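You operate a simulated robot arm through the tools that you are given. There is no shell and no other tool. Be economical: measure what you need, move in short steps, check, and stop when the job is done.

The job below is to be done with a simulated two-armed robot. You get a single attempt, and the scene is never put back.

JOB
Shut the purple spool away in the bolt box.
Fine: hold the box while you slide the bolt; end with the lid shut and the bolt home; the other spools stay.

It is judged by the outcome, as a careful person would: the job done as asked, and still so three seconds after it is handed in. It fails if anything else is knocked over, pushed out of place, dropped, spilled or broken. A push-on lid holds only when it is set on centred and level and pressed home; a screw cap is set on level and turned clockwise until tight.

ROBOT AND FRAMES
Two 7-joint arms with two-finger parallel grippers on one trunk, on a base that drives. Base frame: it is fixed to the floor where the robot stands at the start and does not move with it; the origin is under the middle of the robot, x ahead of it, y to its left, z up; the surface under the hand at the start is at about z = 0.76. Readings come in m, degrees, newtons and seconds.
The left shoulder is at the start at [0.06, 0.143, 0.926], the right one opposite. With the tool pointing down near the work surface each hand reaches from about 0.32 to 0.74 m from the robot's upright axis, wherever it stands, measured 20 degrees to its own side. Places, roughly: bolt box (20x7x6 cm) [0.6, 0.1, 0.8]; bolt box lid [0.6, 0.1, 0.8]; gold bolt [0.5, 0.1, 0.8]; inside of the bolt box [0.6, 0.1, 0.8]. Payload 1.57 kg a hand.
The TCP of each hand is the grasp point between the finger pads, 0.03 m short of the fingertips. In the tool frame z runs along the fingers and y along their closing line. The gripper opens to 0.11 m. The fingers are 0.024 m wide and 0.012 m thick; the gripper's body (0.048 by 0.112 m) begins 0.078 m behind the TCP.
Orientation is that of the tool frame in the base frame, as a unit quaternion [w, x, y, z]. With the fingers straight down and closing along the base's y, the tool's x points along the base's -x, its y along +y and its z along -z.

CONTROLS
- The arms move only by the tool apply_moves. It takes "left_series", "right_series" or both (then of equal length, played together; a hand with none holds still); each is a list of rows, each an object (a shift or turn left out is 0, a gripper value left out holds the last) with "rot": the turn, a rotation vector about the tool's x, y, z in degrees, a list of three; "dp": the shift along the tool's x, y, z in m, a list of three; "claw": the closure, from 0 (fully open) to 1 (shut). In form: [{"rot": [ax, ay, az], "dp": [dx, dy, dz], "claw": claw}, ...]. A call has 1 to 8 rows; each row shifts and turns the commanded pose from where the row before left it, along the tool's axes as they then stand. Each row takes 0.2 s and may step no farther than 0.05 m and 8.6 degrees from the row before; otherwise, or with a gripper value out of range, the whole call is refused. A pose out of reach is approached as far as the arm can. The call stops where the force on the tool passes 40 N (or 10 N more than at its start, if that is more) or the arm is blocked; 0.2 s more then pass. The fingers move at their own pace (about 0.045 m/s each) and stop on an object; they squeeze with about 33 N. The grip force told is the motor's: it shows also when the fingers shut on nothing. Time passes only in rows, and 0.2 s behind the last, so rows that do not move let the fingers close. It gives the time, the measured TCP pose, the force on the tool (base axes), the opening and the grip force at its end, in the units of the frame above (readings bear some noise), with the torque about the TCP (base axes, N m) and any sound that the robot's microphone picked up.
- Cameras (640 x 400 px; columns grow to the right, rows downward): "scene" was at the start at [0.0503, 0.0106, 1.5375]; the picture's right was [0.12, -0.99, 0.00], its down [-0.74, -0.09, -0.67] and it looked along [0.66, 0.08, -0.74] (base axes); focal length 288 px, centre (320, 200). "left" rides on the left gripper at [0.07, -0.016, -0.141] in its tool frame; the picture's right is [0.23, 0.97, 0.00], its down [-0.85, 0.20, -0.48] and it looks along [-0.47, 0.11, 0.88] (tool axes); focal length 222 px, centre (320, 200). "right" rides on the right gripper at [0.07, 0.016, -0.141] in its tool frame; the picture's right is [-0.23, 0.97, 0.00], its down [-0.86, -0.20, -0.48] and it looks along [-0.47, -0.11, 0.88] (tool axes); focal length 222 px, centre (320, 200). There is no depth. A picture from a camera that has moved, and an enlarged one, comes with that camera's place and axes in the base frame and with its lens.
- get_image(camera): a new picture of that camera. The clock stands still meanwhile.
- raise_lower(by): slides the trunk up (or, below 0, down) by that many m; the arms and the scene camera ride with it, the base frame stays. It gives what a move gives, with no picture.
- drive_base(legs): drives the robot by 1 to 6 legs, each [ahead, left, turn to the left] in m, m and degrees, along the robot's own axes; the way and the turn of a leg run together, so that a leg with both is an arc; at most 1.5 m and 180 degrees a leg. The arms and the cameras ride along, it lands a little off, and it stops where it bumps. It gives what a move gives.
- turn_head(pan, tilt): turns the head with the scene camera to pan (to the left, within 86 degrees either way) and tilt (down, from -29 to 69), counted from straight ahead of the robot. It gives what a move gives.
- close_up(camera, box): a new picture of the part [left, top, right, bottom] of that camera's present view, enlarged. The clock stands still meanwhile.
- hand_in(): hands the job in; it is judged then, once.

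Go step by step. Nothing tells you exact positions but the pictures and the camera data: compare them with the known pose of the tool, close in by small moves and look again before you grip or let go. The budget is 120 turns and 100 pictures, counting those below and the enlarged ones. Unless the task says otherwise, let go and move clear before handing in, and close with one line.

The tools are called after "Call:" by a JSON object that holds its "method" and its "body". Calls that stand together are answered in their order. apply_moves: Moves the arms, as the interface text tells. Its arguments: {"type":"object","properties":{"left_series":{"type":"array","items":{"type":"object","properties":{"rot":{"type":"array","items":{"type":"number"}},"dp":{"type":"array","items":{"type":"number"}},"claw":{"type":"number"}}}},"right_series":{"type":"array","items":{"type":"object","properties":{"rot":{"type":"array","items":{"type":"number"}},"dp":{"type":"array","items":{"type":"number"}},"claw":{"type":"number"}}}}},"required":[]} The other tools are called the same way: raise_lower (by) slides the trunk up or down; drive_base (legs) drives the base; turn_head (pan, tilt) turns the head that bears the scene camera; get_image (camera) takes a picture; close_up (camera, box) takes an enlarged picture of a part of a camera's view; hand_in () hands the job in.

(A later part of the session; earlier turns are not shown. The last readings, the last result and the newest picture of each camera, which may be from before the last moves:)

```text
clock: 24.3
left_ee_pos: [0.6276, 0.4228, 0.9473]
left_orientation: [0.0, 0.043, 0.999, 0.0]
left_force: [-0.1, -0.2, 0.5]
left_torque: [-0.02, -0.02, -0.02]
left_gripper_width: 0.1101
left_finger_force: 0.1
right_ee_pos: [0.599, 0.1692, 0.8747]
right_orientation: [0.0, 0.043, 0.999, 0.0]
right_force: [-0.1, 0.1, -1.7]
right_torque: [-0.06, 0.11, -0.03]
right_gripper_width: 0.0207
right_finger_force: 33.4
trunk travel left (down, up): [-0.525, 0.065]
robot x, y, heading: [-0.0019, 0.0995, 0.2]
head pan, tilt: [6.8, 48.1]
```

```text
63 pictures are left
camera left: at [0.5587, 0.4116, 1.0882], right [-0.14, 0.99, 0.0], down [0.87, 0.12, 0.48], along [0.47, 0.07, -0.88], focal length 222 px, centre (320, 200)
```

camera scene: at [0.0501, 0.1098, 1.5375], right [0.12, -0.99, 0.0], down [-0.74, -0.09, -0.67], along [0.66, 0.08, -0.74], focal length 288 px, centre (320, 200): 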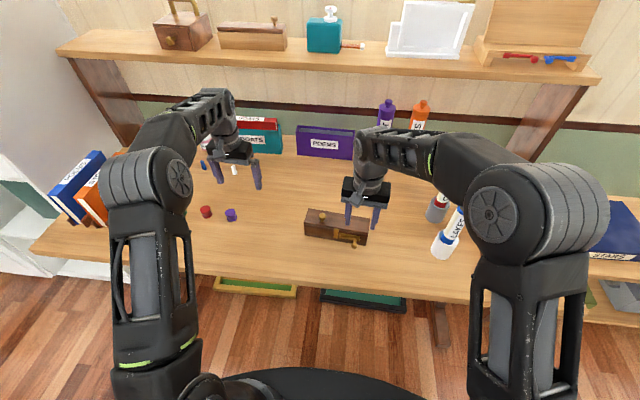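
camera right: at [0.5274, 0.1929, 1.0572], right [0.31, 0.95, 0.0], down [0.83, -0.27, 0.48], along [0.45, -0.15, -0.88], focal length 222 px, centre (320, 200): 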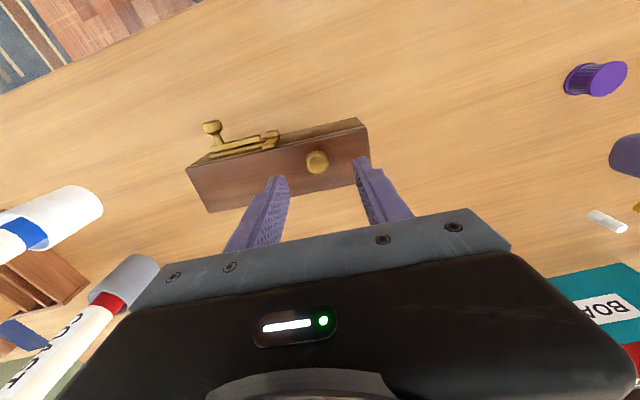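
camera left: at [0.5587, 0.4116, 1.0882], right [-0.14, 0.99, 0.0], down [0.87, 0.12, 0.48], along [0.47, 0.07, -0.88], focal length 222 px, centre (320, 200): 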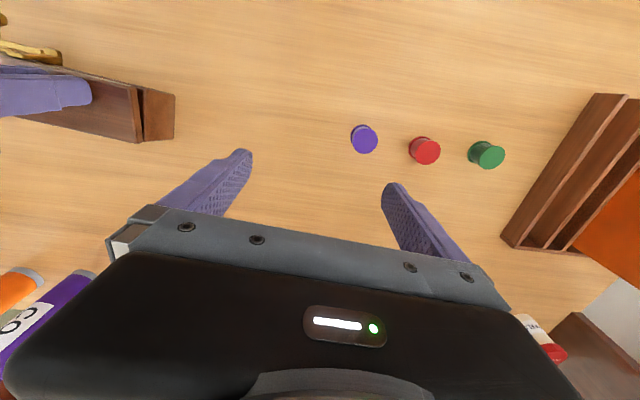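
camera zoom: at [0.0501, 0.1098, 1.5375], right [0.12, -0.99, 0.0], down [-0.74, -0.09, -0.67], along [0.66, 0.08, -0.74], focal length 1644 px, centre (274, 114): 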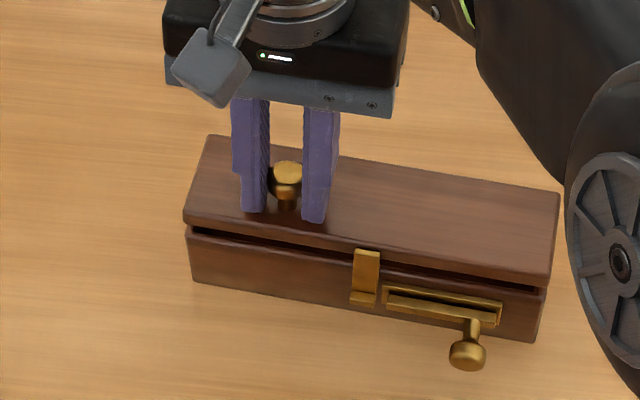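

With the hand upright the lid stays rigid in the grip, so the box itself has pitched slightly forward. Lowering straight down will set it flat and closed. Then I'll swap roles: the right hand holds the box by the bolt knob and the left opens the lid.

Call:
{"method": "apply_moves", "body": {"right_series": [{"dp": [0, 0, 0.004]}, {"dp": [0, 0, 0.004]}, {"dp": [0, 0, 0.0027]}, {}]}}

Call:
{"method": "close_up", "body": {"camera": "scene", "box": [272, 180, 384, 250]}}

Call:
{"method": "close_up", "body": {"camera": "left", "box": [0, 0, 224, 140]}}

```text
clock: 25.3
left_ee_pos: [0.6287, 0.4213, 0.9469]
left_orientation: [0.0, 0.043, 0.999, 0.001]
left_force: [0.3, 0.8, 0.4]
left_torque: [-0.01, 0.0, -0.02]
left_gripper_width: 0.1099
left_finger_force: 0.1
right_ee_pos: [0.5986, 0.1705, 0.8644]
right_orientation: [0.0, 0.044, 0.999, 0.001]
right_force: [1.4, -0.3, 0.0]
right_torque: [0.03, 0.0, 0.04]
right_gripper_width: 0.0206
right_finger_force: 33.2
trunk travel left (down, up): [-0.525, 0.065]
robot x, y, heading: [-0.0008, 0.0978, 0.1]
head pan, tilt: [6.8, 48.1]
```

```text
5.71 times, centred on (328, 215) of scene
camera zoom: at [0.0503, 0.1099, 1.5375], right [0.12, -0.99, 0.0], down [-0.74, -0.09, -0.67], along [0.66, 0.08, -0.74], focal length 1644 px, centre (274, 114)
```

zoom: 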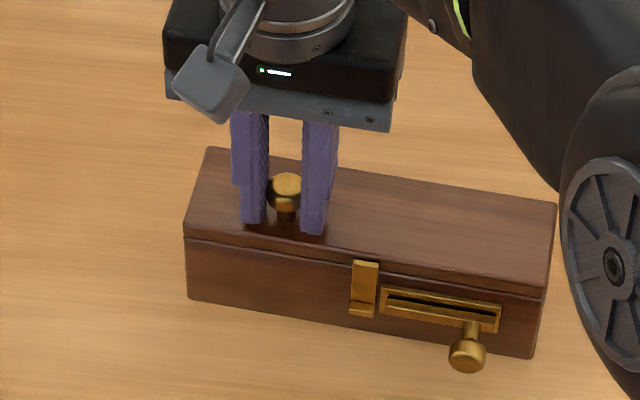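

```text
2.86 times, centred on (112, 70) of left
camera zoom: at [0.5589, 0.4116, 1.0881], right [-0.14, 0.99, 0.0], down [0.87, 0.12, 0.48], along [0.47, 0.07, -0.88], focal length 635 px, centre (914, 571)
```

zoom: 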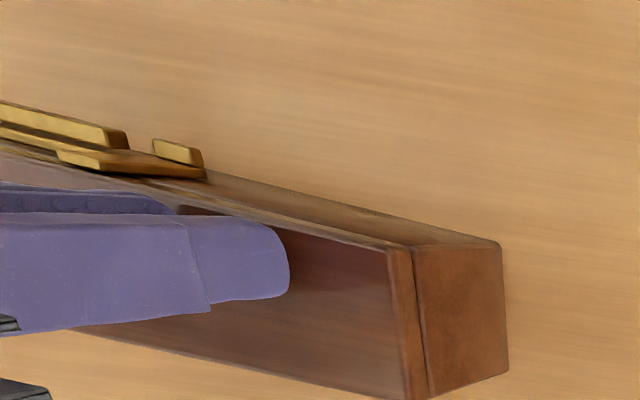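

The box is flat and closed again, about 1 cm further back. I'll release the lid knob and take the right hand back to the bolt knob at about (0.546, 0.064).

Call:
{"method": "apply_moves", "body": {"right_series": [{"claw": 0.5}, {}, {}, {"dp": [0, 0, -0.04]}, {"dp": [0, 0, -0.03]}, {"dp": [0.0144, -0.037, 0]}, {"dp": [0.0144, -0.037, 0]}, {"dp": [0.0144, -0.037, 0]}]}}

Call:
{"method": "apply_moves", "body": {"right_series": [{"dp": [0, 0, 0.04]}, {"dp": [0, 0, 0.03]}, {}]}}

Call:
{"method": "close_up", "body": {"camera": "scene", "box": [272, 180, 384, 250]}}

Call:
{"method": "close_up", "body": {"camera": "right", "box": [208, 120, 432, 260]}}

```text
clock: 27.1
left_ee_pos: [0.6282, 0.4213, 0.9484]
left_orientation: [0.001, 0.043, 0.999, -0.001]
left_force: [0.2, 0.3, -0.1]
left_torque: [0.03, -0.01, 0.01]
left_gripper_width: 0.1101
left_finger_force: 0.1
right_ee_pos: [0.5496, 0.0621, 0.9357]
right_orientation: [0.001, 0.043, 0.999, 0.001]
right_force: [-0.5, 0.0, -0.8]
right_torque: [-0.01, -0.03, -0.02]
right_gripper_width: 0.0551
right_finger_force: 0.1
trunk travel left (down, up): [-0.525, 0.065]
robot x, y, heading: [-0.0024, 0.1032, 0.2]
head pan, tilt: [6.8, 48.1]
```

```text
clock: 27.9
left_ee_pos: [0.6287, 0.4226, 0.9466]
left_orientation: [0.0, 0.043, 0.999, 0.001]
left_force: [-0.6, -0.4, 0.6]
left_torque: [0.02, -0.01, -0.02]
left_gripper_width: 0.11
left_finger_force: 0.1
right_ee_pos: [0.5494, 0.0622, 0.8638]
right_orientation: [0.001, 0.044, 0.999, 0.001]
right_force: [-0.1, 0.1, -0.1]
right_torque: [0.03, -0.03, -0.01]
right_gripper_width: 0.0549
right_finger_force: 0.1
trunk travel left (down, up): [-0.525, 0.065]
robot x, y, heading: [-0.0008, 0.1013, 0.2]
head pan, tilt: [6.8, 48.1]
```

```text
5.71 times, centred on (328, 215) of scene
camera zoom: at [0.05, 0.1098, 1.5375], right [0.12, -0.99, 0.0], down [-0.74, -0.09, -0.67], along [0.66, 0.08, -0.74], focal length 1644 px, centre (274, 114)
```

zoom: 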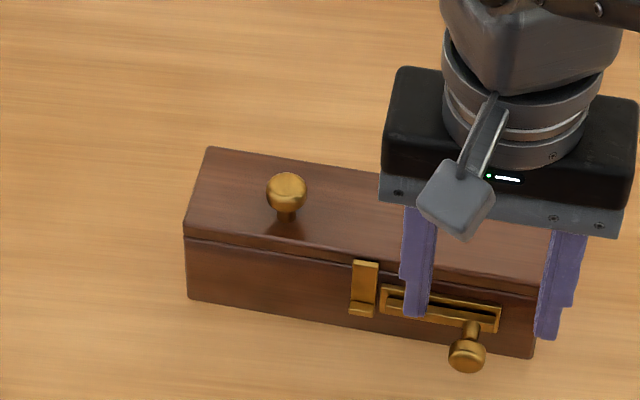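

```text
2.86 times, centred on (320, 190) of right
camera zoom: at [0.4809, 0.0846, 1.0043], right [0.31, 0.95, 0.0], down [0.83, -0.27, 0.48], along [0.46, -0.15, -0.88], focal length 635 px, centre (320, 229)
```

zoom: 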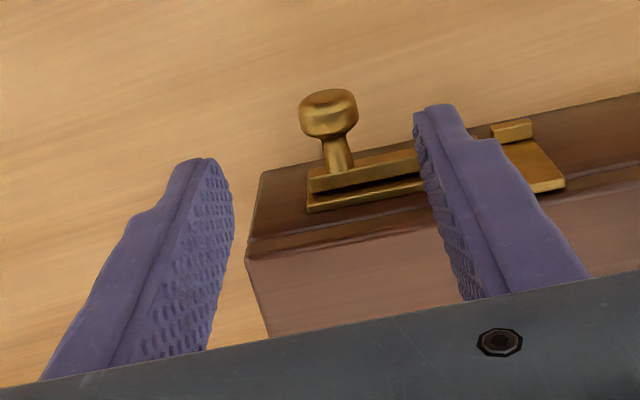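

The knob is confirmed at about (0.546, 0.065). I'll lower around it and grip.

Call:
{"method": "apply_moves", "body": {"right_series": [{"dp": [0.005, 0.003, 0.02]}, {"dp": [0, 0, 0.02]}, {"dp": [0, 0, 0.02]}, {"claw": 1}, {}, {}, {}]}}

Call:
{"method": "close_up", "body": {"camera": "scene", "box": [272, 180, 384, 250]}}

```text
clock: 29.5
left_ee_pos: [0.6289, 0.423, 0.9473]
left_orientation: [0.0, 0.044, 0.999, 0.0]
left_force: [0.8, -0.5, -0.2]
left_torque: [-0.01, 0.0, 0.01]
left_gripper_width: 0.1099
left_finger_force: 0.0
right_ee_pos: [0.5437, 0.0659, 0.8049]
right_orientation: [0.0, 0.042, 0.999, 0.0]
right_force: [0.3, 1.4, 0.4]
right_torque: [0.0, 0.04, 0.03]
right_gripper_width: 0.018
right_finger_force: 30.4
trunk travel left (down, up): [-0.525, 0.065]
robot x, y, heading: [0.0011, 0.104, 0.4]
head pan, tilt: [6.8, 48.1]
```

```text
5.71 times, centred on (328, 215) of scene
camera zoom: at [0.0503, 0.1099, 1.5375], right [0.12, -0.99, 0.0], down [-0.74, -0.09, -0.67], along [0.66, 0.08, -0.74], focal length 1644 px, centre (274, 114)
```

zoom: 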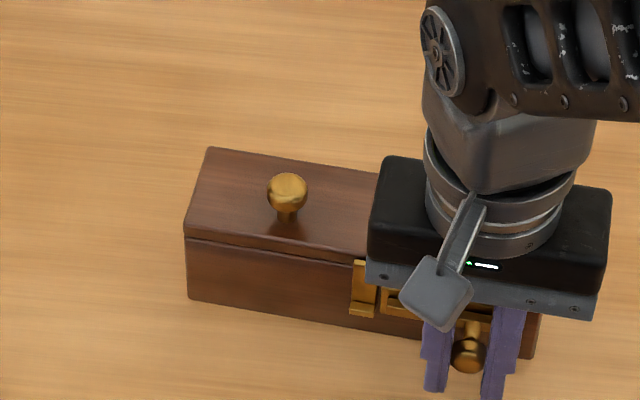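

The right hand has the bolt knob, holding the box. Now the left hand goes over the lid knob at about (0.5985, 0.171).

Call:
{"method": "apply_moves", "body": {"left_series": [{"dp": [0.0073, -0.042, 0], "claw": 0.5}, {"dp": [0, -0.042, 0]}, {"dp": [0, -0.042, 0]}, {"dp": [0, -0.042, 0]}, {"dp": [0, -0.042, 0]}, {"dp": [0, -0.042, 0]}, {}]}}

Call:
{"method": "get_image", "body": {"camera": "left"}}

Call:
{"method": "get_image", "body": {"camera": "scene"}}

```text
clock: 31.1
left_ee_pos: [0.5987, 0.1706, 0.9466]
left_orientation: [0.0, 0.042, 0.999, 0.001]
left_force: [0.2, 0.3, -0.3]
left_torque: [0.0, 0.02, -0.05]
left_gripper_width: 0.0549
left_finger_force: 0.0
right_ee_pos: [0.5442, 0.0659, 0.8063]
right_orientation: [0.0, 0.044, 0.999, -0.001]
right_force: [-0.1, -0.5, 0.3]
right_torque: [0.02, 0.06, 0.0]
right_gripper_width: 0.0179
right_finger_force: 32.4
trunk travel left (down, up): [-0.525, 0.065]
robot x, y, heading: [0.0, 0.1006, 0.1]
head pan, tilt: [6.8, 48.1]
```

```text
57 pictures are left
camera left: at [0.5273, 0.1592, 1.0884], right [-0.14, 0.99, 0.0], down [0.87, 0.13, 0.48], along [0.47, 0.07, -0.88], focal length 222 px, centre (320, 200)
```

left: 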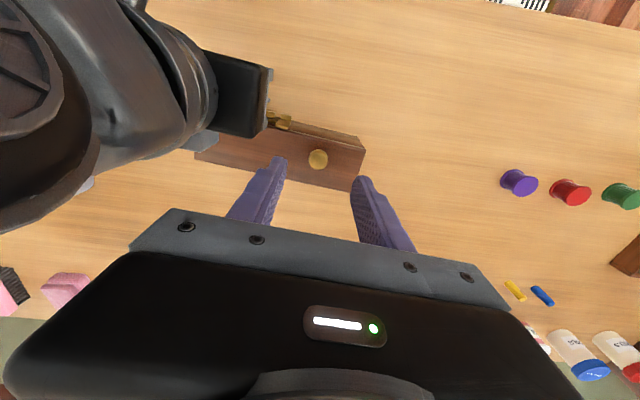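

```text
56 pictures are left
camera scene: at [0.0503, 0.11, 1.5375], right [0.12, -0.99, 0.0], down [-0.74, -0.09, -0.67], along [0.66, 0.08, -0.74], focal length 288 px, centre (320, 200)
```

scene: 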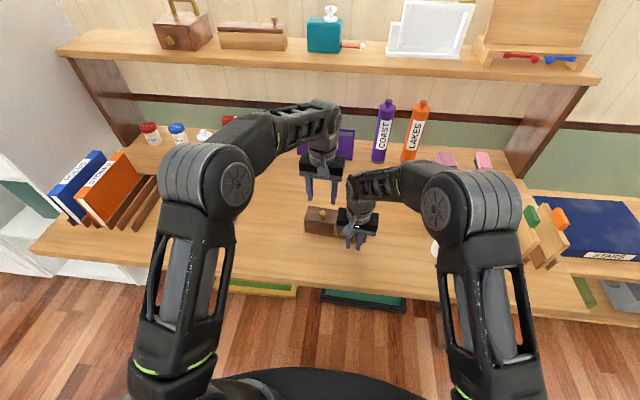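

Knob well centred between the left fingers. I'll lower to z 0.868 and close.

Call:
{"method": "apply_moves", "body": {"left_series": [{"dp": [0, 0, 0.03]}, {"dp": [0, 0, 0.03]}, {"dp": [0, 0, 0.0185]}, {"claw": 1}, {}, {}, {}]}}

Call:
{"method": "close_up", "body": {"camera": "scene", "box": [272, 180, 384, 250]}}

```text
clock: 32.7
left_ee_pos: [0.5982, 0.1706, 0.8674]
left_orientation: [-0.001, 0.043, 0.999, -0.001]
left_force: [-0.8, -2.1, 0.0]
left_torque: [-0.07, 0.05, 0.02]
left_gripper_width: 0.0207
left_finger_force: 31.0
right_ee_pos: [0.5431, 0.0663, 0.8055]
right_orientation: [0.001, 0.043, 0.999, 0.0]
right_force: [0.4, 1.9, -0.3]
right_torque: [0.06, -0.03, 0.01]
right_gripper_width: 0.0177
right_finger_force: 32.6
trunk travel left (down, up): [-0.525, 0.065]
robot x, y, heading: [0.0021, 0.0993, 0.4]
head pan, tilt: [6.8, 48.1]
```

```text
5.71 times, centred on (328, 215) of scene
camera zoom: at [0.0504, 0.1098, 1.5375], right [0.12, -0.99, 0.0], down [-0.74, -0.09, -0.67], along [0.66, 0.08, -0.74], focal length 1644 px, centre (274, 114)
```

zoom: 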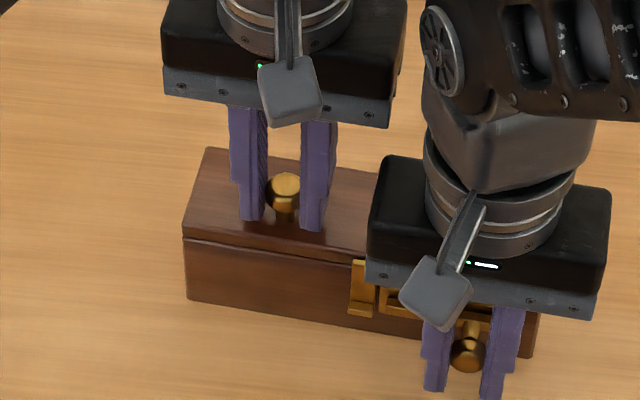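

Gripped. I'll lift the lid along its arc in pure translation with the box held, doing the first 20 degrees and then checking.

Call:
{"method": "apply_moves", "body": {"left_series": [{"dp": [-0.0071, 0, -0.0074]}, {"dp": [-0.0082, 0, -0.0061]}, {}]}}

Call:
{"method": "close_up", "body": {"camera": "scene", "box": [272, 180, 384, 250]}}

```text
clock: 33.5
left_ee_pos: [0.6132, 0.1677, 0.8807]
left_orientation: [-0.003, 0.045, 0.999, -0.002]
left_force: [-16.4, -22.0, -13.6]
left_torque: [-0.36, 1.21, -0.2]
left_gripper_width: 0.0208
left_finger_force: 32.9
right_ee_pos: [0.5464, 0.0681, 0.8066]
right_orientation: [0.005, 0.041, 0.999, 0.005]
right_force: [16.6, 22.7, 10.9]
right_torque: [0.03, -0.82, 0.15]
right_gripper_width: 0.0173
right_finger_force: 32.3
trunk travel left (down, up): [-0.525, 0.065]
robot x, y, heading: [-0.0011, 0.0998, 0.0]
head pan, tilt: [6.8, 48.1]
```

```text
5.71 times, centred on (328, 215) of scene
camera zoom: at [0.0503, 0.1098, 1.5375], right [0.12, -0.99, 0.0], down [-0.74, -0.09, -0.67], along [0.66, 0.08, -0.74], focal length 1644 px, centre (274, 114)
```

zoom: 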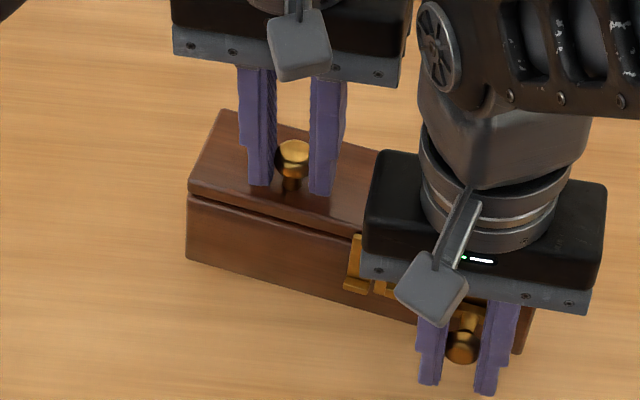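

The knob won't turn in the pads: it's clamped too firmly and the box is being dragged. I'll reverse that move exactly.

Call:
{"method": "apply_moves", "body": {"left_series": [{"dp": [0.0082, 0, 0.0061]}, {"dp": [0.0071, 0, 0.0074]}, {}]}}

Call:
{"method": "close_up", "body": {"camera": "scene", "box": [272, 180, 384, 250]}}

```text
clock: 34.3
left_ee_pos: [0.6018, 0.1708, 0.8721]
left_orientation: [0.005, 0.042, 0.999, -0.001]
left_force: [-0.6, -13.6, 7.0]
left_torque: [-0.5, -0.26, 0.04]
left_gripper_width: 0.021
left_finger_force: 32.8
right_ee_pos: [0.5439, 0.0649, 0.8054]
right_orientation: [-0.001, 0.043, 0.999, 0.001]
right_force: [4.5, 15.2, -0.8]
right_torque: [0.02, 0.33, 0.15]
right_gripper_width: 0.0175
right_finger_force: 32.2
trunk travel left (down, up): [-0.525, 0.065]
robot x, y, heading: [-0.0037, 0.1001, 0.1]
head pan, tilt: [6.8, 48.1]
```

```text
5.71 times, centred on (328, 215) of scene
camera zoom: at [0.0501, 0.1096, 1.5376], right [0.12, -0.99, 0.0], down [-0.74, -0.09, -0.67], along [0.66, 0.08, -0.74], focal length 1644 px, centre (274, 114)
```

zoom: 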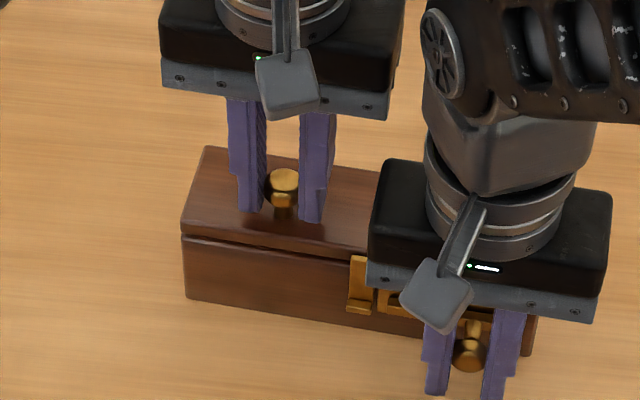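

I'll change the approach. The hand can only tilt a little backward, so I'll grip the lid knob with it tilted forward and turn it back with the lid. First, both hands let go and move clear.

Call:
{"method": "apply_moves", "body": {"left_series": [{"dp": [0, 0, 0.003]}, {"claw": 0.5}, {}, {}, {"dp": [0, 0, -0.04]}, {"dp": [0, 0, -0.04]}, {"dp": [0.04, 0, 0], "rot": [0, -8, 0]}, {"dp": [0, 0, 0], "rot": [0, -8, 0]}], "right_series": [{}, {"claw": 0.5}, {}, {}, {"dp": [0, 0, -0.045]}, {"dp": [0, 0, -0.045]}, {"dp": [0, -0.045, -0.03]}, {"dp": [0, -0.045, 0]}]}}

Call:
{"method": "apply_moves", "body": {"left_series": [{"rot": [0, -8, 0]}, {"rot": [0, -8, 0]}, {"rot": [0, -8, 0]}, {}], "right_series": [{"dp": [0, -0.03, 0]}, {}, {}, {}]}}

Call:
{"method": "get_image", "body": {"camera": "left"}}

Call:
{"method": "get_image", "body": {"camera": "scene"}}

```text
refused: row 7 steps farther than a row can; nothing moved
```

```text
clock: 34.8
left_ee_pos: [0.596, 0.161, 0.8694]
left_orientation: [0.055, 0.048, 0.997, -0.008]
left_force: [-6.5, -7.3, 9.0]
left_torque: [0.1, 0.28, -0.02]
left_gripper_width: 0.0207
left_finger_force: 32.7
right_ee_pos: [0.5446, 0.0505, 0.8099]
right_orientation: [0.008, 0.039, 0.999, 0.009]
right_force: [3.8, 4.6, 0.6]
right_torque: [0.14, 0.5, 0.07]
right_gripper_width: 0.0177
right_finger_force: 32.1
trunk travel left (down, up): [-0.525, 0.065]
robot x, y, heading: [0.003, 0.1037, -0.0]
head pan, tilt: [6.8, 48.1]
stopped in row 2 (right hand): the force on the tool passed its limit at 45 N (the readings are from after the stop); the commanded pose is now the measured one
```

```text
52 pictures are left
camera left: at [0.5109, 0.1536, 1.0037], right [-0.13, 0.99, -0.04], down [0.82, 0.13, 0.56], along [0.56, 0.04, -0.82], focal length 222 px, centre (320, 200)
```

left: 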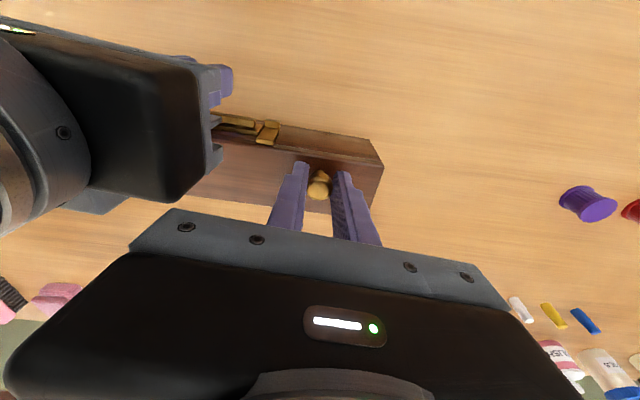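

```text
51 pictures are left
camera scene: at [0.0496, 0.109, 1.5375], right [0.12, -0.99, 0.0], down [-0.74, -0.09, -0.67], along [0.66, 0.08, -0.74], focal length 288 px, centre (320, 200)
```

scene: 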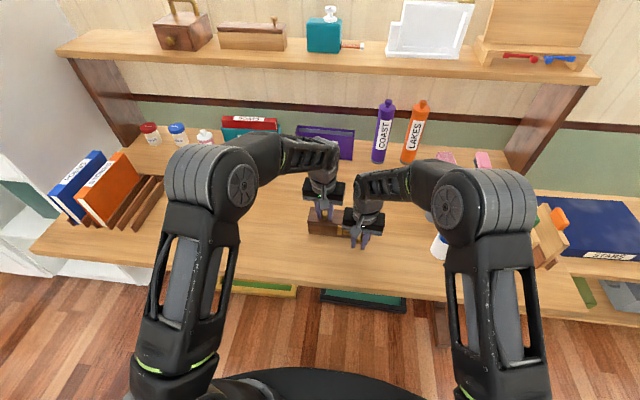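

The first call was refused (a row too large), so the second one tugged on the gripped box before stopping; I won't chain moves like that again. I'll undo the left tilt and look.

Call:
{"method": "apply_moves", "body": {"left_series": [{"rot": [0, 6.3, 0]}, {}]}}

Call:
{"method": "close_up", "body": {"camera": "scene", "box": [272, 180, 384, 250]}}

```text
clock: 35.4
left_ee_pos: [0.5981, 0.162, 0.8711]
left_orientation: [0.002, 0.047, 0.999, -0.008]
left_force: [5.7, -16.8, 18.1]
left_torque: [-0.46, -1.04, -0.05]
left_gripper_width: 0.0209
left_finger_force: 32.8
right_ee_pos: [0.5438, 0.0503, 0.8086]
right_orientation: [0.006, 0.04, 0.999, 0.008]
right_force: [1.6, 13.2, -2.5]
right_torque: [0.13, 0.75, 0.25]
right_gripper_width: 0.0178
right_finger_force: 32.9
trunk travel left (down, up): [-0.525, 0.065]
robot x, y, heading: [-0.0003, 0.0998, 0.1]
head pan, tilt: [6.8, 48.1]
```

```text
5.71 times, centred on (328, 215) of scene
camera zoom: at [0.0494, 0.1094, 1.5376], right [0.12, -0.99, 0.0], down [-0.74, -0.09, -0.67], along [0.66, 0.08, -0.74], focal length 1644 px, centre (274, 114)
```

zoom: 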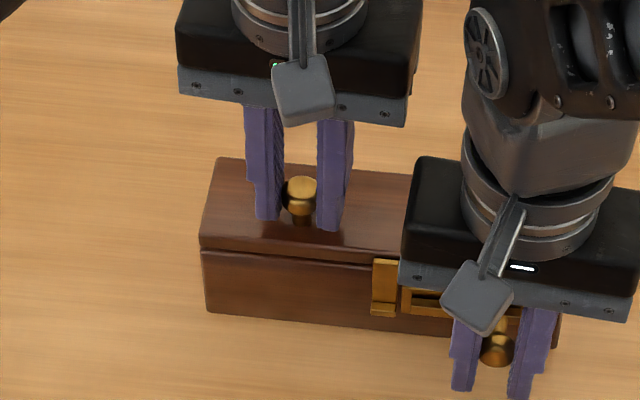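

The box is flat and shut, now yawed slightly differently. I'll let go with both hands.

Call:
{"method": "apply_moves", "body": {"left_series": [{"claw": 0.5}, {}, {}, {"dp": [0, 0, -0.03]}, {"dp": [0, 0, -0.03]}], "right_series": [{"claw": 0.5}, {}, {}, {"dp": [0, 0, -0.045]}, {"dp": [0, 0, -0.045]}]}}

```text
clock: 36.5
left_ee_pos: [0.5972, 0.1643, 0.9309]
left_orientation: [-0.001, 0.047, 0.999, -0.006]
left_force: [0.4, -0.1, -0.3]
left_torque: [0.0, -0.02, 0.01]
left_gripper_width: 0.0551
left_finger_force: 0.0
right_ee_pos: [0.5435, 0.0462, 0.8986]
right_orientation: [0.006, 0.041, 0.999, 0.008]
right_force: [0.6, 0.3, 0.1]
right_torque: [0.01, 0.01, 0.01]
right_gripper_width: 0.0548
right_finger_force: 0.0
trunk travel left (down, up): [-0.525, 0.065]
robot x, y, heading: [-0.0028, 0.1002, 0.3]
head pan, tilt: [6.8, 48.1]
```

Both free. Now the right hand backs off and the left tilts forward to 40 degrees above the knob.

Call:
{"method": "apply_moves", "body": {"left_series": [{"dp": [0, 0, -0.03]}, {}, {"rot": [0, -8, 0]}, {"rot": [0, -8, 0]}, {"rot": [0, -8, 0]}, {"rot": [0, -8, 0]}, {"rot": [0, -8, 0]}, {}], "right_series": [{"dp": [0, -0.045, 0]}, {"dp": [0, -0.045, 0]}, {"dp": [0, -0.04, 0]}, {}, {}, {}, {}, {}]}}

Call:
{"method": "get_image", "body": {"camera": "left"}}

Call:
{"method": "close_up", "body": {"camera": "scene", "box": [256, 160, 416, 260]}}

Call:
{"method": "get_image", "body": {"camera": "right"}}

```text
clock: 38.4
left_ee_pos: [0.5965, 0.1656, 0.9591]
left_orientation: [0.342, 0.043, 0.939, -0.021]
left_force: [0.3, -0.6, 0.1]
left_torque: [-0.01, -0.01, -0.01]
left_gripper_width: 0.0549
left_finger_force: 0.0
right_ee_pos: [0.5364, -0.0808, 0.8963]
right_orientation: [0.007, 0.04, 0.999, 0.008]
right_force: [1.0, 0.7, -0.4]
right_torque: [-0.02, 0.0, -0.02]
right_gripper_width: 0.0549
right_finger_force: 0.1
trunk travel left (down, up): [-0.525, 0.065]
robot x, y, heading: [-0.0006, 0.1006, 0.1]
head pan, tilt: [6.8, 48.1]
```

```text
49 pictures are left
camera left: at [0.4524, 0.1629, 1.0234], right [-0.08, 0.98, -0.16], down [0.37, 0.18, 0.91], along [0.93, 0.02, -0.37], focal length 222 px, centre (320, 200)
```

left: 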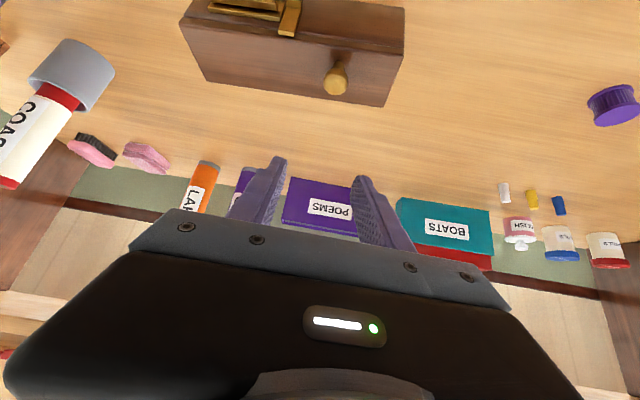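

```text
4.00 times, centred on (336, 210) of scene
camera zoom: at [0.0505, 0.1105, 1.5375], right [0.12, -0.99, 0.0], down [-0.74, -0.09, -0.67], along [0.66, 0.08, -0.74], focal length 1151 px, centre (256, 160)
```

zoom: 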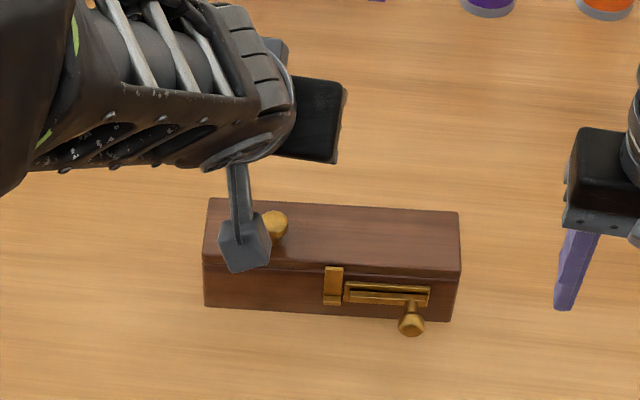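

```text
47 pictures are left
camera right: at [0.4651, -0.0609, 1.0373], right [0.3, 0.95, 0.02], down [0.83, -0.27, 0.49], along [0.47, -0.13, -0.87], focal length 222 px, centre (320, 200)
```

right: 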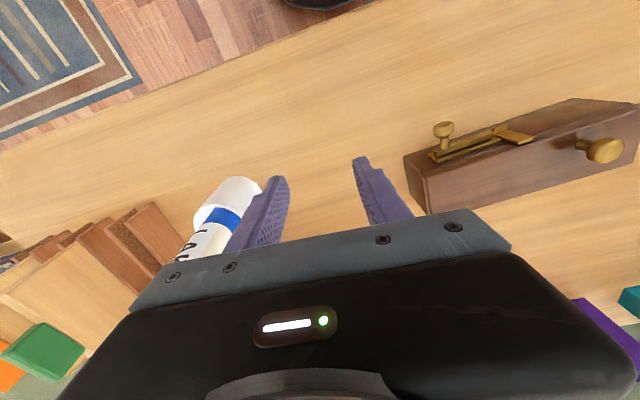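

The box now sits with its centre near (0.614, 0.118), yawed about −2.7 degrees, with the lid knob about (0.593, 0.162, 0.852). I'll align the tilted left hand to the box and bring it to a pre-grasp point in front of the knob.

Call:
{"method": "apply_moves", "body": {"left_series": [{"rot": [-5.3, -0.1, -6.3]}, {"dp": [0.0355, -0.0015, 0.001]}, {"dp": [0.0355, -0.0015, 0.001]}, {}]}}

Call:
{"method": "get_image", "body": {"camera": "left"}}

Call:
{"method": "close_up", "body": {"camera": "right", "box": [400, 40, 640, 190]}}

```text
clock: 39.4
left_ee_pos: [0.5416, 0.1587, 0.9132]
left_orientation: [0.341, -0.025, 0.94, 0.004]
left_force: [0.2, 0.2, -0.1]
left_torque: [0.0, 0.01, 0.04]
left_gripper_width: 0.0548
left_finger_force: 0.0
right_ee_pos: [0.5342, -0.0822, 0.8976]
right_orientation: [0.006, 0.04, 0.999, 0.008]
right_force: [0.1, -0.1, 0.4]
right_torque: [0.01, -0.01, -0.01]
right_gripper_width: 0.0551
right_finger_force: 0.0
trunk travel left (down, up): [-0.525, 0.065]
robot x, y, heading: [0.0051, 0.0969, -0.0]
head pan, tilt: [6.8, 48.1]
```

```text
46 pictures are left
camera left: at [0.4002, 0.1356, 0.9765], right [-0.22, 0.96, -0.16], down [0.34, 0.23, 0.91], along [0.91, 0.15, -0.38], focal length 222 px, centre (320, 200)
```

left: 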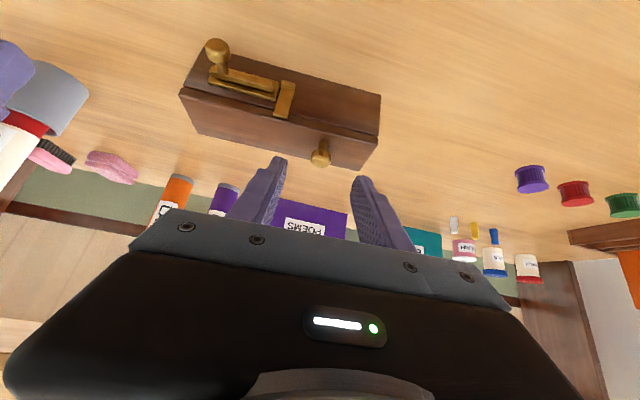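

```text
2.67 times, centred on (520, 115) of right
camera zoom: at [0.4649, -0.0612, 1.0373], right [0.31, 0.95, 0.02], down [0.83, -0.28, 0.49], along [0.47, -0.13, -0.87], focal length 592 px, centre (-213, 427)
```

zoom: 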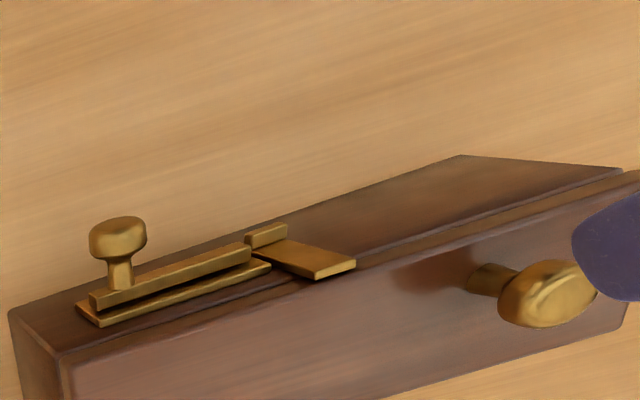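

The approach line runs through the knob, with roughly 6.5 cm to go. I'll advance 4.5 cm and check.

Call:
{"method": "apply_moves", "body": {"left_series": [{"dp": [0, 0.001, 0.023]}, {"dp": [0, 0, 0.022]}, {}]}}

Call:
{"method": "get_image", "body": {"camera": "left"}}

Call:
{"method": "close_up", "body": {"camera": "right", "box": [400, 40, 640, 190]}}

```text
clock: 40.1
left_ee_pos: [0.5733, 0.1596, 0.8779]
left_orientation: [0.341, -0.025, 0.94, 0.004]
left_force: [0.6, 0.6, 0.7]
left_torque: [0.01, 0.0, -0.01]
left_gripper_width: 0.0549
left_finger_force: 0.0
right_ee_pos: [0.5345, -0.0817, 0.8969]
right_orientation: [0.006, 0.041, 0.999, 0.007]
right_force: [-0.1, 0.4, 0.0]
right_torque: [0.03, 0.02, 0.02]
right_gripper_width: 0.055
right_finger_force: 0.0
trunk travel left (down, up): [-0.525, 0.065]
robot x, y, heading: [-0.002, 0.097, 0.2]
head pan, tilt: [6.8, 48.1]
```

```text
44 pictures are left
camera left: at [0.4301, 0.1368, 0.9419], right [-0.22, 0.96, -0.16], down [0.34, 0.23, 0.91], along [0.91, 0.15, -0.38], focal length 222 px, centre (320, 200)
```

left: 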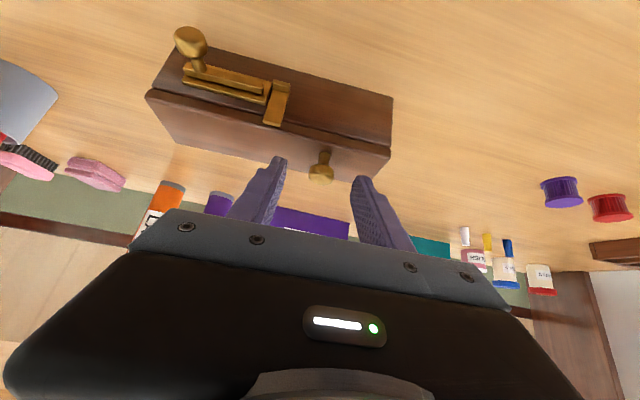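

```text
2.67 times, centred on (520, 115) of right
camera zoom: at [0.4647, -0.0614, 1.0374], right [0.31, 0.95, 0.02], down [0.83, -0.28, 0.49], along [0.47, -0.13, -0.87], focal length 592 px, centre (-213, 427)
```

zoom: 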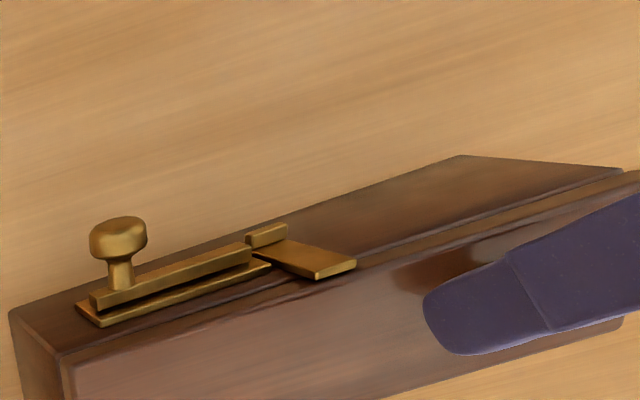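

The knob lies on the finger line about 4 cm past the TCP. I'll advance 2.2 cm more and close.

Call:
{"method": "apply_moves", "body": {"left_series": [{"dp": [0, 0, 0.011]}, {"dp": [0, 0, 0.011]}, {}, {"claw": 1}, {}, {}, {}]}}

Call:
{"method": "close_up", "body": {"camera": "left", "box": [208, 60, 432, 200]}}

```text
clock: 41.8
left_ee_pos: [0.5869, 0.1603, 0.8619]
left_orientation: [0.342, -0.025, 0.939, 0.004]
left_force: [0.9, -3.3, 4.4]
left_torque: [-0.13, -0.09, -0.06]
left_gripper_width: 0.0207
left_finger_force: 31.5
right_ee_pos: [0.5341, -0.0825, 0.8963]
right_orientation: [0.007, 0.041, 0.999, 0.007]
right_force: [0.2, -0.3, -0.3]
right_torque: [0.02, 0.03, 0.01]
right_gripper_width: 0.0549
right_finger_force: 0.1
trunk travel left (down, up): [-0.525, 0.065]
robot x, y, heading: [0.0041, 0.1024, 0.3]
head pan, tilt: [6.8, 48.1]
```

```text
2.86 times, centred on (320, 130) of left
camera zoom: at [0.4439, 0.1369, 0.9254], right [-0.22, 0.96, -0.16], down [0.34, 0.23, 0.91], along [0.92, 0.15, -0.37], focal length 635 px, centre (320, 400)
```

zoom: 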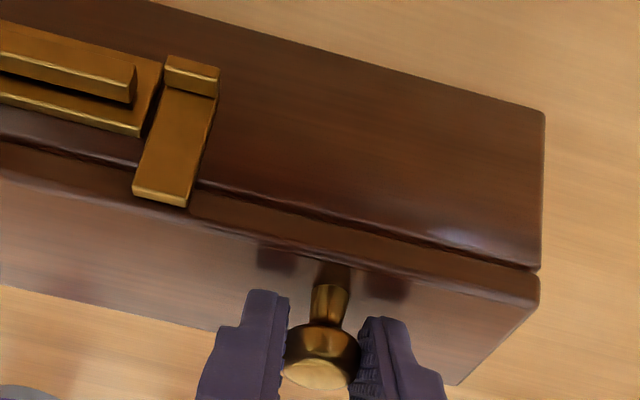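

The knob is gripped. I'll swing the lid up 16 degrees in 4-degree rows, with the hand turning with it, and check that the box stays put.

Call:
{"method": "apply_moves", "body": {"left_series": [{"rot": [0, 4, 0], "dp": [-0.0051, 0, -0.0006]}, {"rot": [0, 4, 0], "dp": [-0.0051, 0, -0.0006]}, {"rot": [0, 4, 0], "dp": [-0.0051, 0, -0.0006]}, {"rot": [0, 4, 0], "dp": [-0.0051, 0, -0.0006]}, {}]}}

Call:
{"method": "close_up", "body": {"camera": "scene", "box": [256, 160, 416, 260]}}

Call:
{"method": "close_up", "body": {"camera": "right", "box": [400, 40, 640, 190]}}

```text
clock: 43.0
left_ee_pos: [0.6018, 0.1616, 0.874]
left_orientation: [0.207, -0.025, 0.978, 0.0]
left_force: [-1.2, -2.2, 5.5]
left_torque: [-0.01, -0.14, 0.0]
left_gripper_width: 0.0206
left_finger_force: 32.9
right_ee_pos: [0.5331, -0.081, 0.8965]
right_orientation: [0.007, 0.041, 0.999, 0.007]
right_force: [-0.1, -0.2, -0.1]
right_torque: [-0.02, 0.01, -0.01]
right_gripper_width: 0.055
right_finger_force: 0.2
trunk travel left (down, up): [-0.525, 0.065]
robot x, y, heading: [-0.0009, 0.0957, 0.1]
head pan, tilt: [6.8, 48.1]
```

```text
4.00 times, centred on (336, 210) of scene
camera zoom: at [0.0494, 0.1095, 1.5375], right [0.12, -0.99, 0.0], down [-0.74, -0.09, -0.67], along [0.66, 0.08, -0.74], focal length 1151 px, centre (256, 160)
```

zoom: 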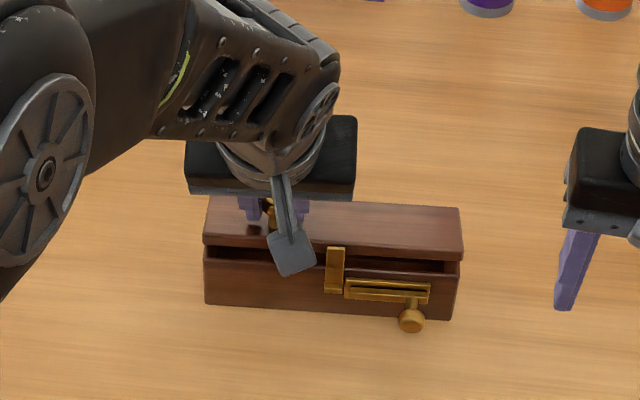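

```text
2.67 times, centred on (520, 115) of right
camera zoom: at [0.4643, -0.0616, 1.0375], right [0.31, 0.95, 0.02], down [0.83, -0.28, 0.49], along [0.47, -0.13, -0.87], focal length 592 px, centre (-213, 427)
```

zoom: 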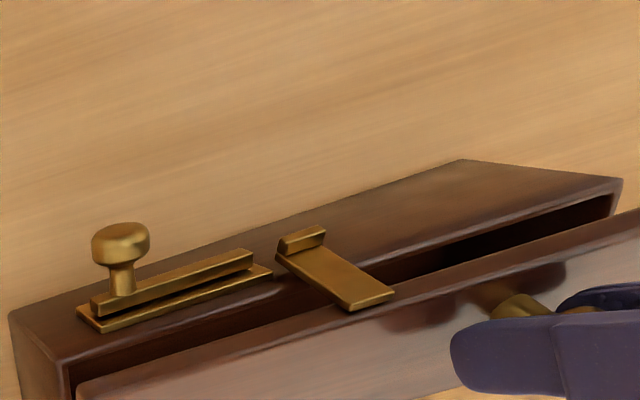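

The lid opens cleanly and the box stays put. I'll continue another 32 degrees.

Call:
{"method": "apply_moves", "body": {"left_series": [{"rot": [0, 4, 0], "dp": [-0.0051, 0, -0.0006]}, {"rot": [0, 4, 0], "dp": [-0.0051, 0, -0.0006]}, {"rot": [0, 4, 0], "dp": [-0.0051, 0, -0.0006]}, {"rot": [0, 4, 0], "dp": [-0.0051, 0, -0.0006]}, {"rot": [0, 4, 0], "dp": [-0.0051, 0, -0.0006]}, {"rot": [0, 4, 0], "dp": [-0.0051, 0, -0.0006]}, {}]}}

Call:
{"method": "close_up", "body": {"camera": "scene", "box": [256, 160, 416, 260]}}

Call:
{"method": "close_up", "body": {"camera": "right", "box": [400, 40, 640, 190]}}

```text
clock: 44.5
left_ee_pos: [0.6303, 0.1646, 0.8854]
left_orientation: [-0.001, -0.024, 1.0, -0.005]
left_force: [-2.0, 0.0, -0.1]
left_torque: [-0.03, 0.04, -0.06]
left_gripper_width: 0.0209
left_finger_force: 32.8
right_ee_pos: [0.5343, -0.0818, 0.8976]
right_orientation: [0.007, 0.041, 0.999, 0.008]
right_force: [1.0, 0.4, 0.1]
right_torque: [0.0, 0.02, 0.03]
right_gripper_width: 0.0551
right_finger_force: 0.1
trunk travel left (down, up): [-0.525, 0.065]
robot x, y, heading: [0.0015, 0.0979, 0.3]
head pan, tilt: [6.8, 48.1]
```

```text
4.00 times, centred on (336, 210) of scene
camera zoom: at [0.0501, 0.1099, 1.5374], right [0.12, -0.99, 0.0], down [-0.74, -0.09, -0.67], along [0.66, 0.08, -0.74], focal length 1151 px, centre (256, 160)
```

zoom: 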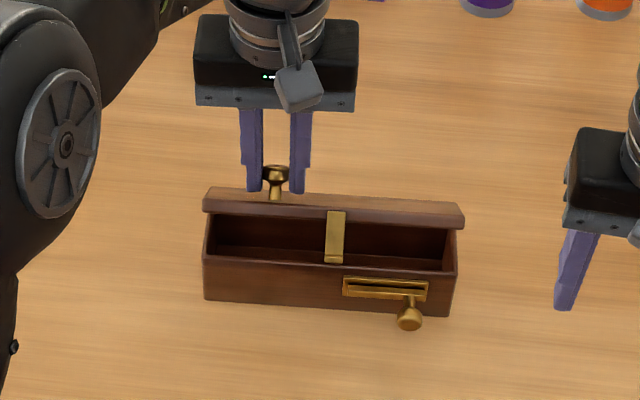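

```text
2.67 times, centred on (520, 115) of right
camera zoom: at [0.4648, -0.0614, 1.0373], right [0.31, 0.95, 0.02], down [0.83, -0.28, 0.49], along [0.47, -0.13, -0.87], focal length 592 px, centre (-213, 427)
```

zoom: 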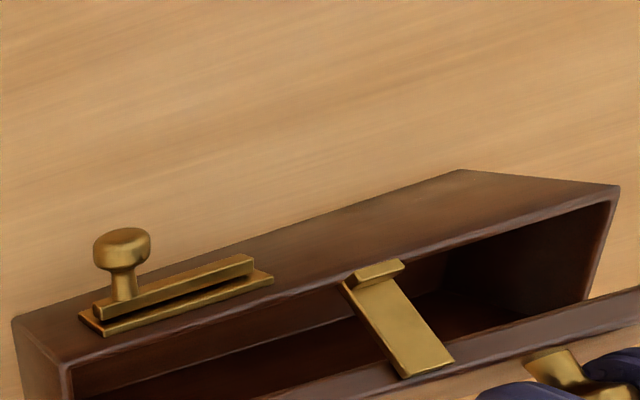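

The lid is at 40 degrees with the inside exposed. I'll try 8 degrees more with the left hand while the right moves in front of the lid's right half to take over.

Call:
{"method": "apply_moves", "body": {"left_series": [{"rot": [0, 4, 0], "dp": [-0.0051, 0, -0.0006]}, {"rot": [0, 4, 0], "dp": [-0.0051, 0, -0.0006]}, {}]}}

```text
clock: 45.4
left_ee_pos: [0.6367, 0.1656, 0.8864]
left_orientation: [-0.035, -0.025, 0.999, -0.006]
left_force: [0.6, 0.5, -1.2]
left_torque: [0.04, -0.04, 0.02]
left_gripper_width: 0.0206
left_finger_force: 33.6
left hand out of reach, approached as far as the arm can: row 2
right_ee_pos: [0.5357, -0.082, 0.8982]
right_orientation: [0.006, 0.041, 0.999, 0.007]
right_force: [-0.1, -0.7, -0.4]
right_torque: [0.01, 0.02, -0.03]
right_gripper_width: 0.055
right_finger_force: 0.1
trunk travel left (down, up): [-0.525, 0.065]
robot x, y, heading: [-0.0027, 0.1049, 0.2]
head pan, tilt: [6.8, 48.1]
```

The left hand is at its tilt limit with the lid at about 44 degrees. The right hand, fingers shut, comes to just in front of the lid edge on the right.

Call:
{"method": "apply_moves", "body": {"right_series": [{"claw": 1}, {}, {"dp": [-0.0043, 0.043, 0]}, {"dp": [-0.0043, 0.043, 0]}, {"dp": [-0.0043, 0.043, 0]}, {"dp": [0, 0, 0.016]}, {"dp": [0, 0, 0.017]}, {}]}}

Call:
{"method": "close_up", "body": {"camera": "scene", "box": [256, 150, 416, 250]}}

Call:
{"method": "get_image", "body": {"camera": "right"}}

```text
clock: 47.1
left_ee_pos: [0.6357, 0.1643, 0.8851]
left_orientation: [-0.036, -0.025, 0.999, -0.006]
left_force: [-0.1, -0.9, -2.1]
left_torque: [-0.05, 0.02, 0.0]
left_gripper_width: 0.0206
left_finger_force: 32.3
right_ee_pos: [0.5576, 0.0461, 0.8657]
right_orientation: [0.006, 0.042, 0.999, 0.008]
right_force: [-0.4, 0.2, 0.6]
right_torque: [0.04, 0.02, 0.0]
right_gripper_width: 0.0
right_finger_force: 20.9
trunk travel left (down, up): [-0.525, 0.065]
robot x, y, heading: [-0.0022, 0.1021, 0.1]
head pan, tilt: [6.8, 48.1]
```

```text
4.00 times, centred on (336, 200) of scene
camera zoom: at [0.0503, 0.1099, 1.5375], right [0.12, -0.99, 0.0], down [-0.74, -0.09, -0.67], along [0.66, 0.08, -0.74], focal length 1151 px, centre (256, 200)
```

zoom: 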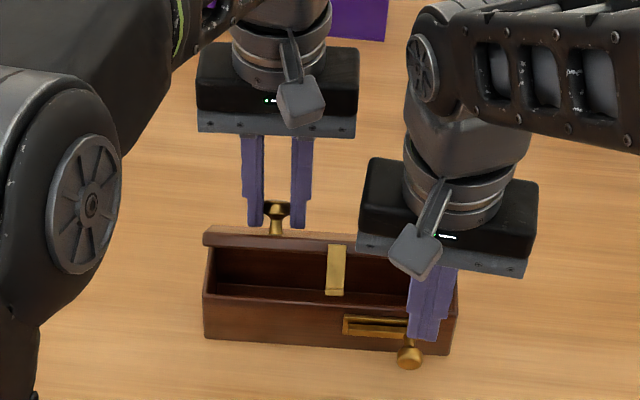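

```text
36 pictures are left
camera right: at [0.4879, 0.0668, 1.0062], right [0.31, 0.95, 0.02], down [0.83, -0.28, 0.49], along [0.47, -0.13, -0.87], focal length 222 px, centre (320, 200)
```

right: 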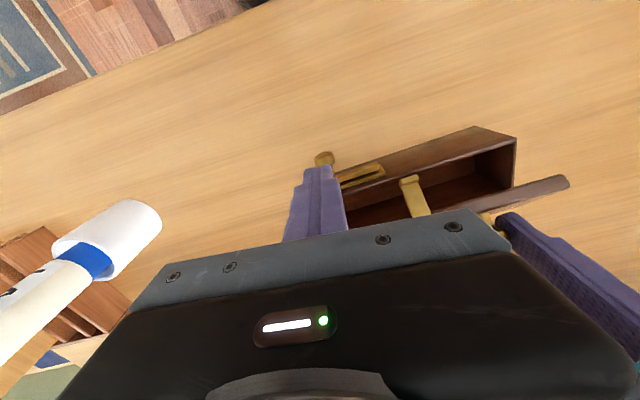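

The right fingers are about 3 cm in front of the lid edge. I'll bring them into light contact, slightly further right to keep the hands apart.

Call:
{"method": "apply_moves", "body": {"right_series": [{"dp": [-0.013, -0.005, 0]}, {"dp": [-0.012, -0.004, 0]}, {"dp": [-0.006, 0, 0]}, {}]}}

Call:
{"method": "close_up", "body": {"camera": "scene", "box": [256, 150, 416, 250]}}

```text
clock: 48.1
left_ee_pos: [0.6366, 0.165, 0.8869]
left_orientation: [-0.036, -0.024, 0.999, -0.005]
left_force: [-0.9, -0.1, -0.9]
left_torque: [0.01, 0.0, -0.01]
left_gripper_width: 0.0207
left_finger_force: 32.6
right_ee_pos: [0.5872, 0.0335, 0.8648]
right_orientation: [0.006, 0.04, 0.999, 0.007]
right_force: [-0.3, -0.5, 0.4]
right_torque: [0.01, -0.03, 0.04]
right_gripper_width: 0.0001
right_finger_force: 21.1
trunk travel left (down, up): [-0.525, 0.065]
robot x, y, heading: [0.004, 0.095, 0.3]
head pan, tilt: [6.8, 48.1]
```

```text
4.00 times, centred on (336, 200) of scene
camera zoom: at [0.0504, 0.1099, 1.5375], right [0.12, -0.99, 0.0], down [-0.74, -0.09, -0.67], along [0.66, 0.08, -0.74], focal length 1151 px, centre (256, 200)
```

zoom: 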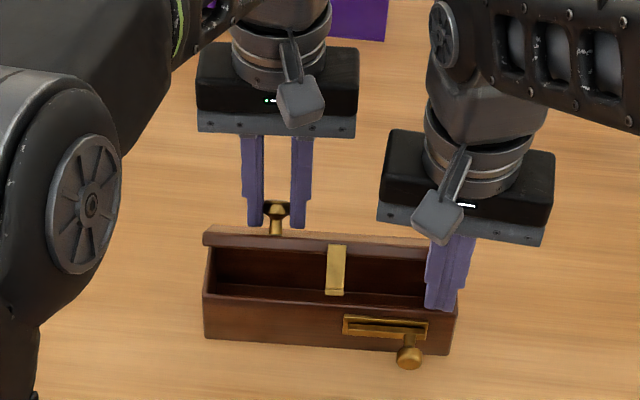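

No contact yet; I'll creep on.

Call:
{"method": "apply_moves", "body": {"right_series": [{"dp": [-0.004, 0, 0]}, {}]}}

Call:
{"method": "apply_moves", "body": {"right_series": [{"dp": [-0.004, 0, 0]}, {}]}}

Call:
{"method": "apply_moves", "body": {"right_series": [{"dp": [-0.003, 0, 0]}, {}]}}

```text
clock: 48.8
left_ee_pos: [0.6353, 0.1645, 0.887]
left_orientation: [-0.035, -0.025, 0.999, -0.007]
left_force: [0.5, 0.2, -2.1]
left_torque: [0.01, -0.01, 0.04]
left_gripper_width: 0.0208
left_finger_force: 32.9
right_ee_pos: [0.5917, 0.0346, 0.8652]
right_orientation: [0.007, 0.04, 0.999, 0.008]
right_force: [0.4, 0.0, -0.6]
right_torque: [-0.02, -0.02, -0.02]
right_gripper_width: 0.0002
right_finger_force: 21.2
trunk travel left (down, up): [-0.525, 0.065]
robot x, y, heading: [-0.0004, 0.0959, 0.5]
head pan, tilt: [6.8, 48.1]
```

```text
clock: 49.4
left_ee_pos: [0.6363, 0.1639, 0.8881]
left_orientation: [-0.036, -0.025, 0.999, -0.006]
left_force: [2.9, 1.0, -2.4]
left_torque: [0.02, -0.06, 0.33]
left_gripper_width: 0.0209
left_finger_force: 32.9
right_ee_pos: [0.5949, 0.035, 0.8653]
right_orientation: [0.006, 0.04, 0.999, 0.008]
right_force: [-3.2, -0.1, 1.1]
right_torque: [0.04, -0.02, 0.02]
right_gripper_width: 0.0
right_finger_force: 22.0
trunk travel left (down, up): [-0.525, 0.065]
robot x, y, heading: [-0.0033, 0.0971, 0.2]
head pan, tilt: [6.8, 48.1]
```

```text
clock: 50.0
left_ee_pos: [0.636, 0.1648, 0.8865]
left_orientation: [-0.036, -0.024, 0.999, -0.006]
left_force: [2.4, 2.7, -0.9]
left_torque: [-0.03, 0.0, 0.19]
left_gripper_width: 0.0205
left_finger_force: 32.7
right_ee_pos: [0.5985, 0.0345, 0.8656]
right_orientation: [0.007, 0.041, 0.999, 0.007]
right_force: [-2.3, -2.0, -1.1]
right_torque: [-0.05, -0.02, 0.0]
right_gripper_width: 0.0001
right_finger_force: 21.4
trunk travel left (down, up): [-0.525, 0.065]
robot x, y, heading: [0.0002, 0.1006, 0.1]
head pan, tilt: [6.8, 48.1]
```

The right fingers are in contact with the lid and geometrically block it from falling. I'll release the left hand and lift it away.

Call:
{"method": "apply_moves", "body": {"left_series": [{"claw": 0.4}, {}, {}, {"dp": [0, 0, -0.03]}, {"dp": [0, 0, -0.04]}, {"dp": [0, 0.045, 0]}, {"dp": [0, 0.045, 0]}, {"dp": [0, 0.045, 0]}]}}

Call:
{"method": "close_up", "body": {"camera": "scene", "box": [256, 150, 416, 250]}}

```text
clock: 51.8
left_ee_pos: [0.6308, 0.3001, 0.9334]
left_orientation: [-0.034, -0.024, 0.999, -0.006]
left_force: [0.0, 0.4, -0.1]
left_torque: [-0.01, 0.0, -0.03]
left_gripper_width: 0.0659
left_finger_force: 0.0
left hand out of reach, approached as far as the arm can: row 5
right_ee_pos: [0.598, 0.0341, 0.867]
right_orientation: [0.006, 0.042, 0.999, 0.008]
right_force: [-0.5, 0.3, -0.3]
right_torque: [-0.03, 0.02, -0.02]
right_gripper_width: 0.0
right_finger_force: 21.3
trunk travel left (down, up): [-0.525, 0.065]
robot x, y, heading: [-0.0032, 0.0975, -0.1]
head pan, tilt: [6.8, 48.1]
```

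```text
4.00 times, centred on (336, 200) of scene
camera zoom: at [0.05, 0.1109, 1.5375], right [0.12, -0.99, 0.0], down [-0.74, -0.09, -0.67], along [0.66, 0.08, -0.74], focal length 1151 px, centre (256, 200)
```

zoom: 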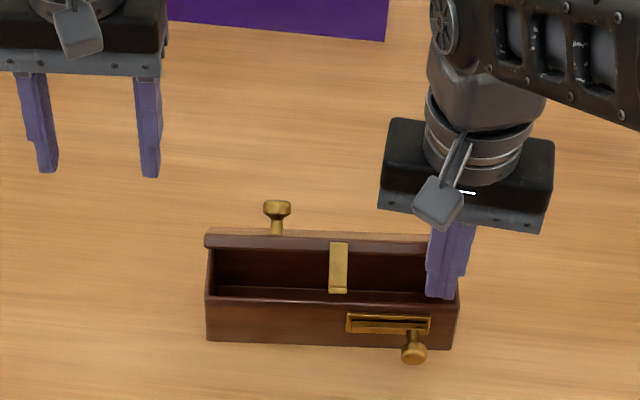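

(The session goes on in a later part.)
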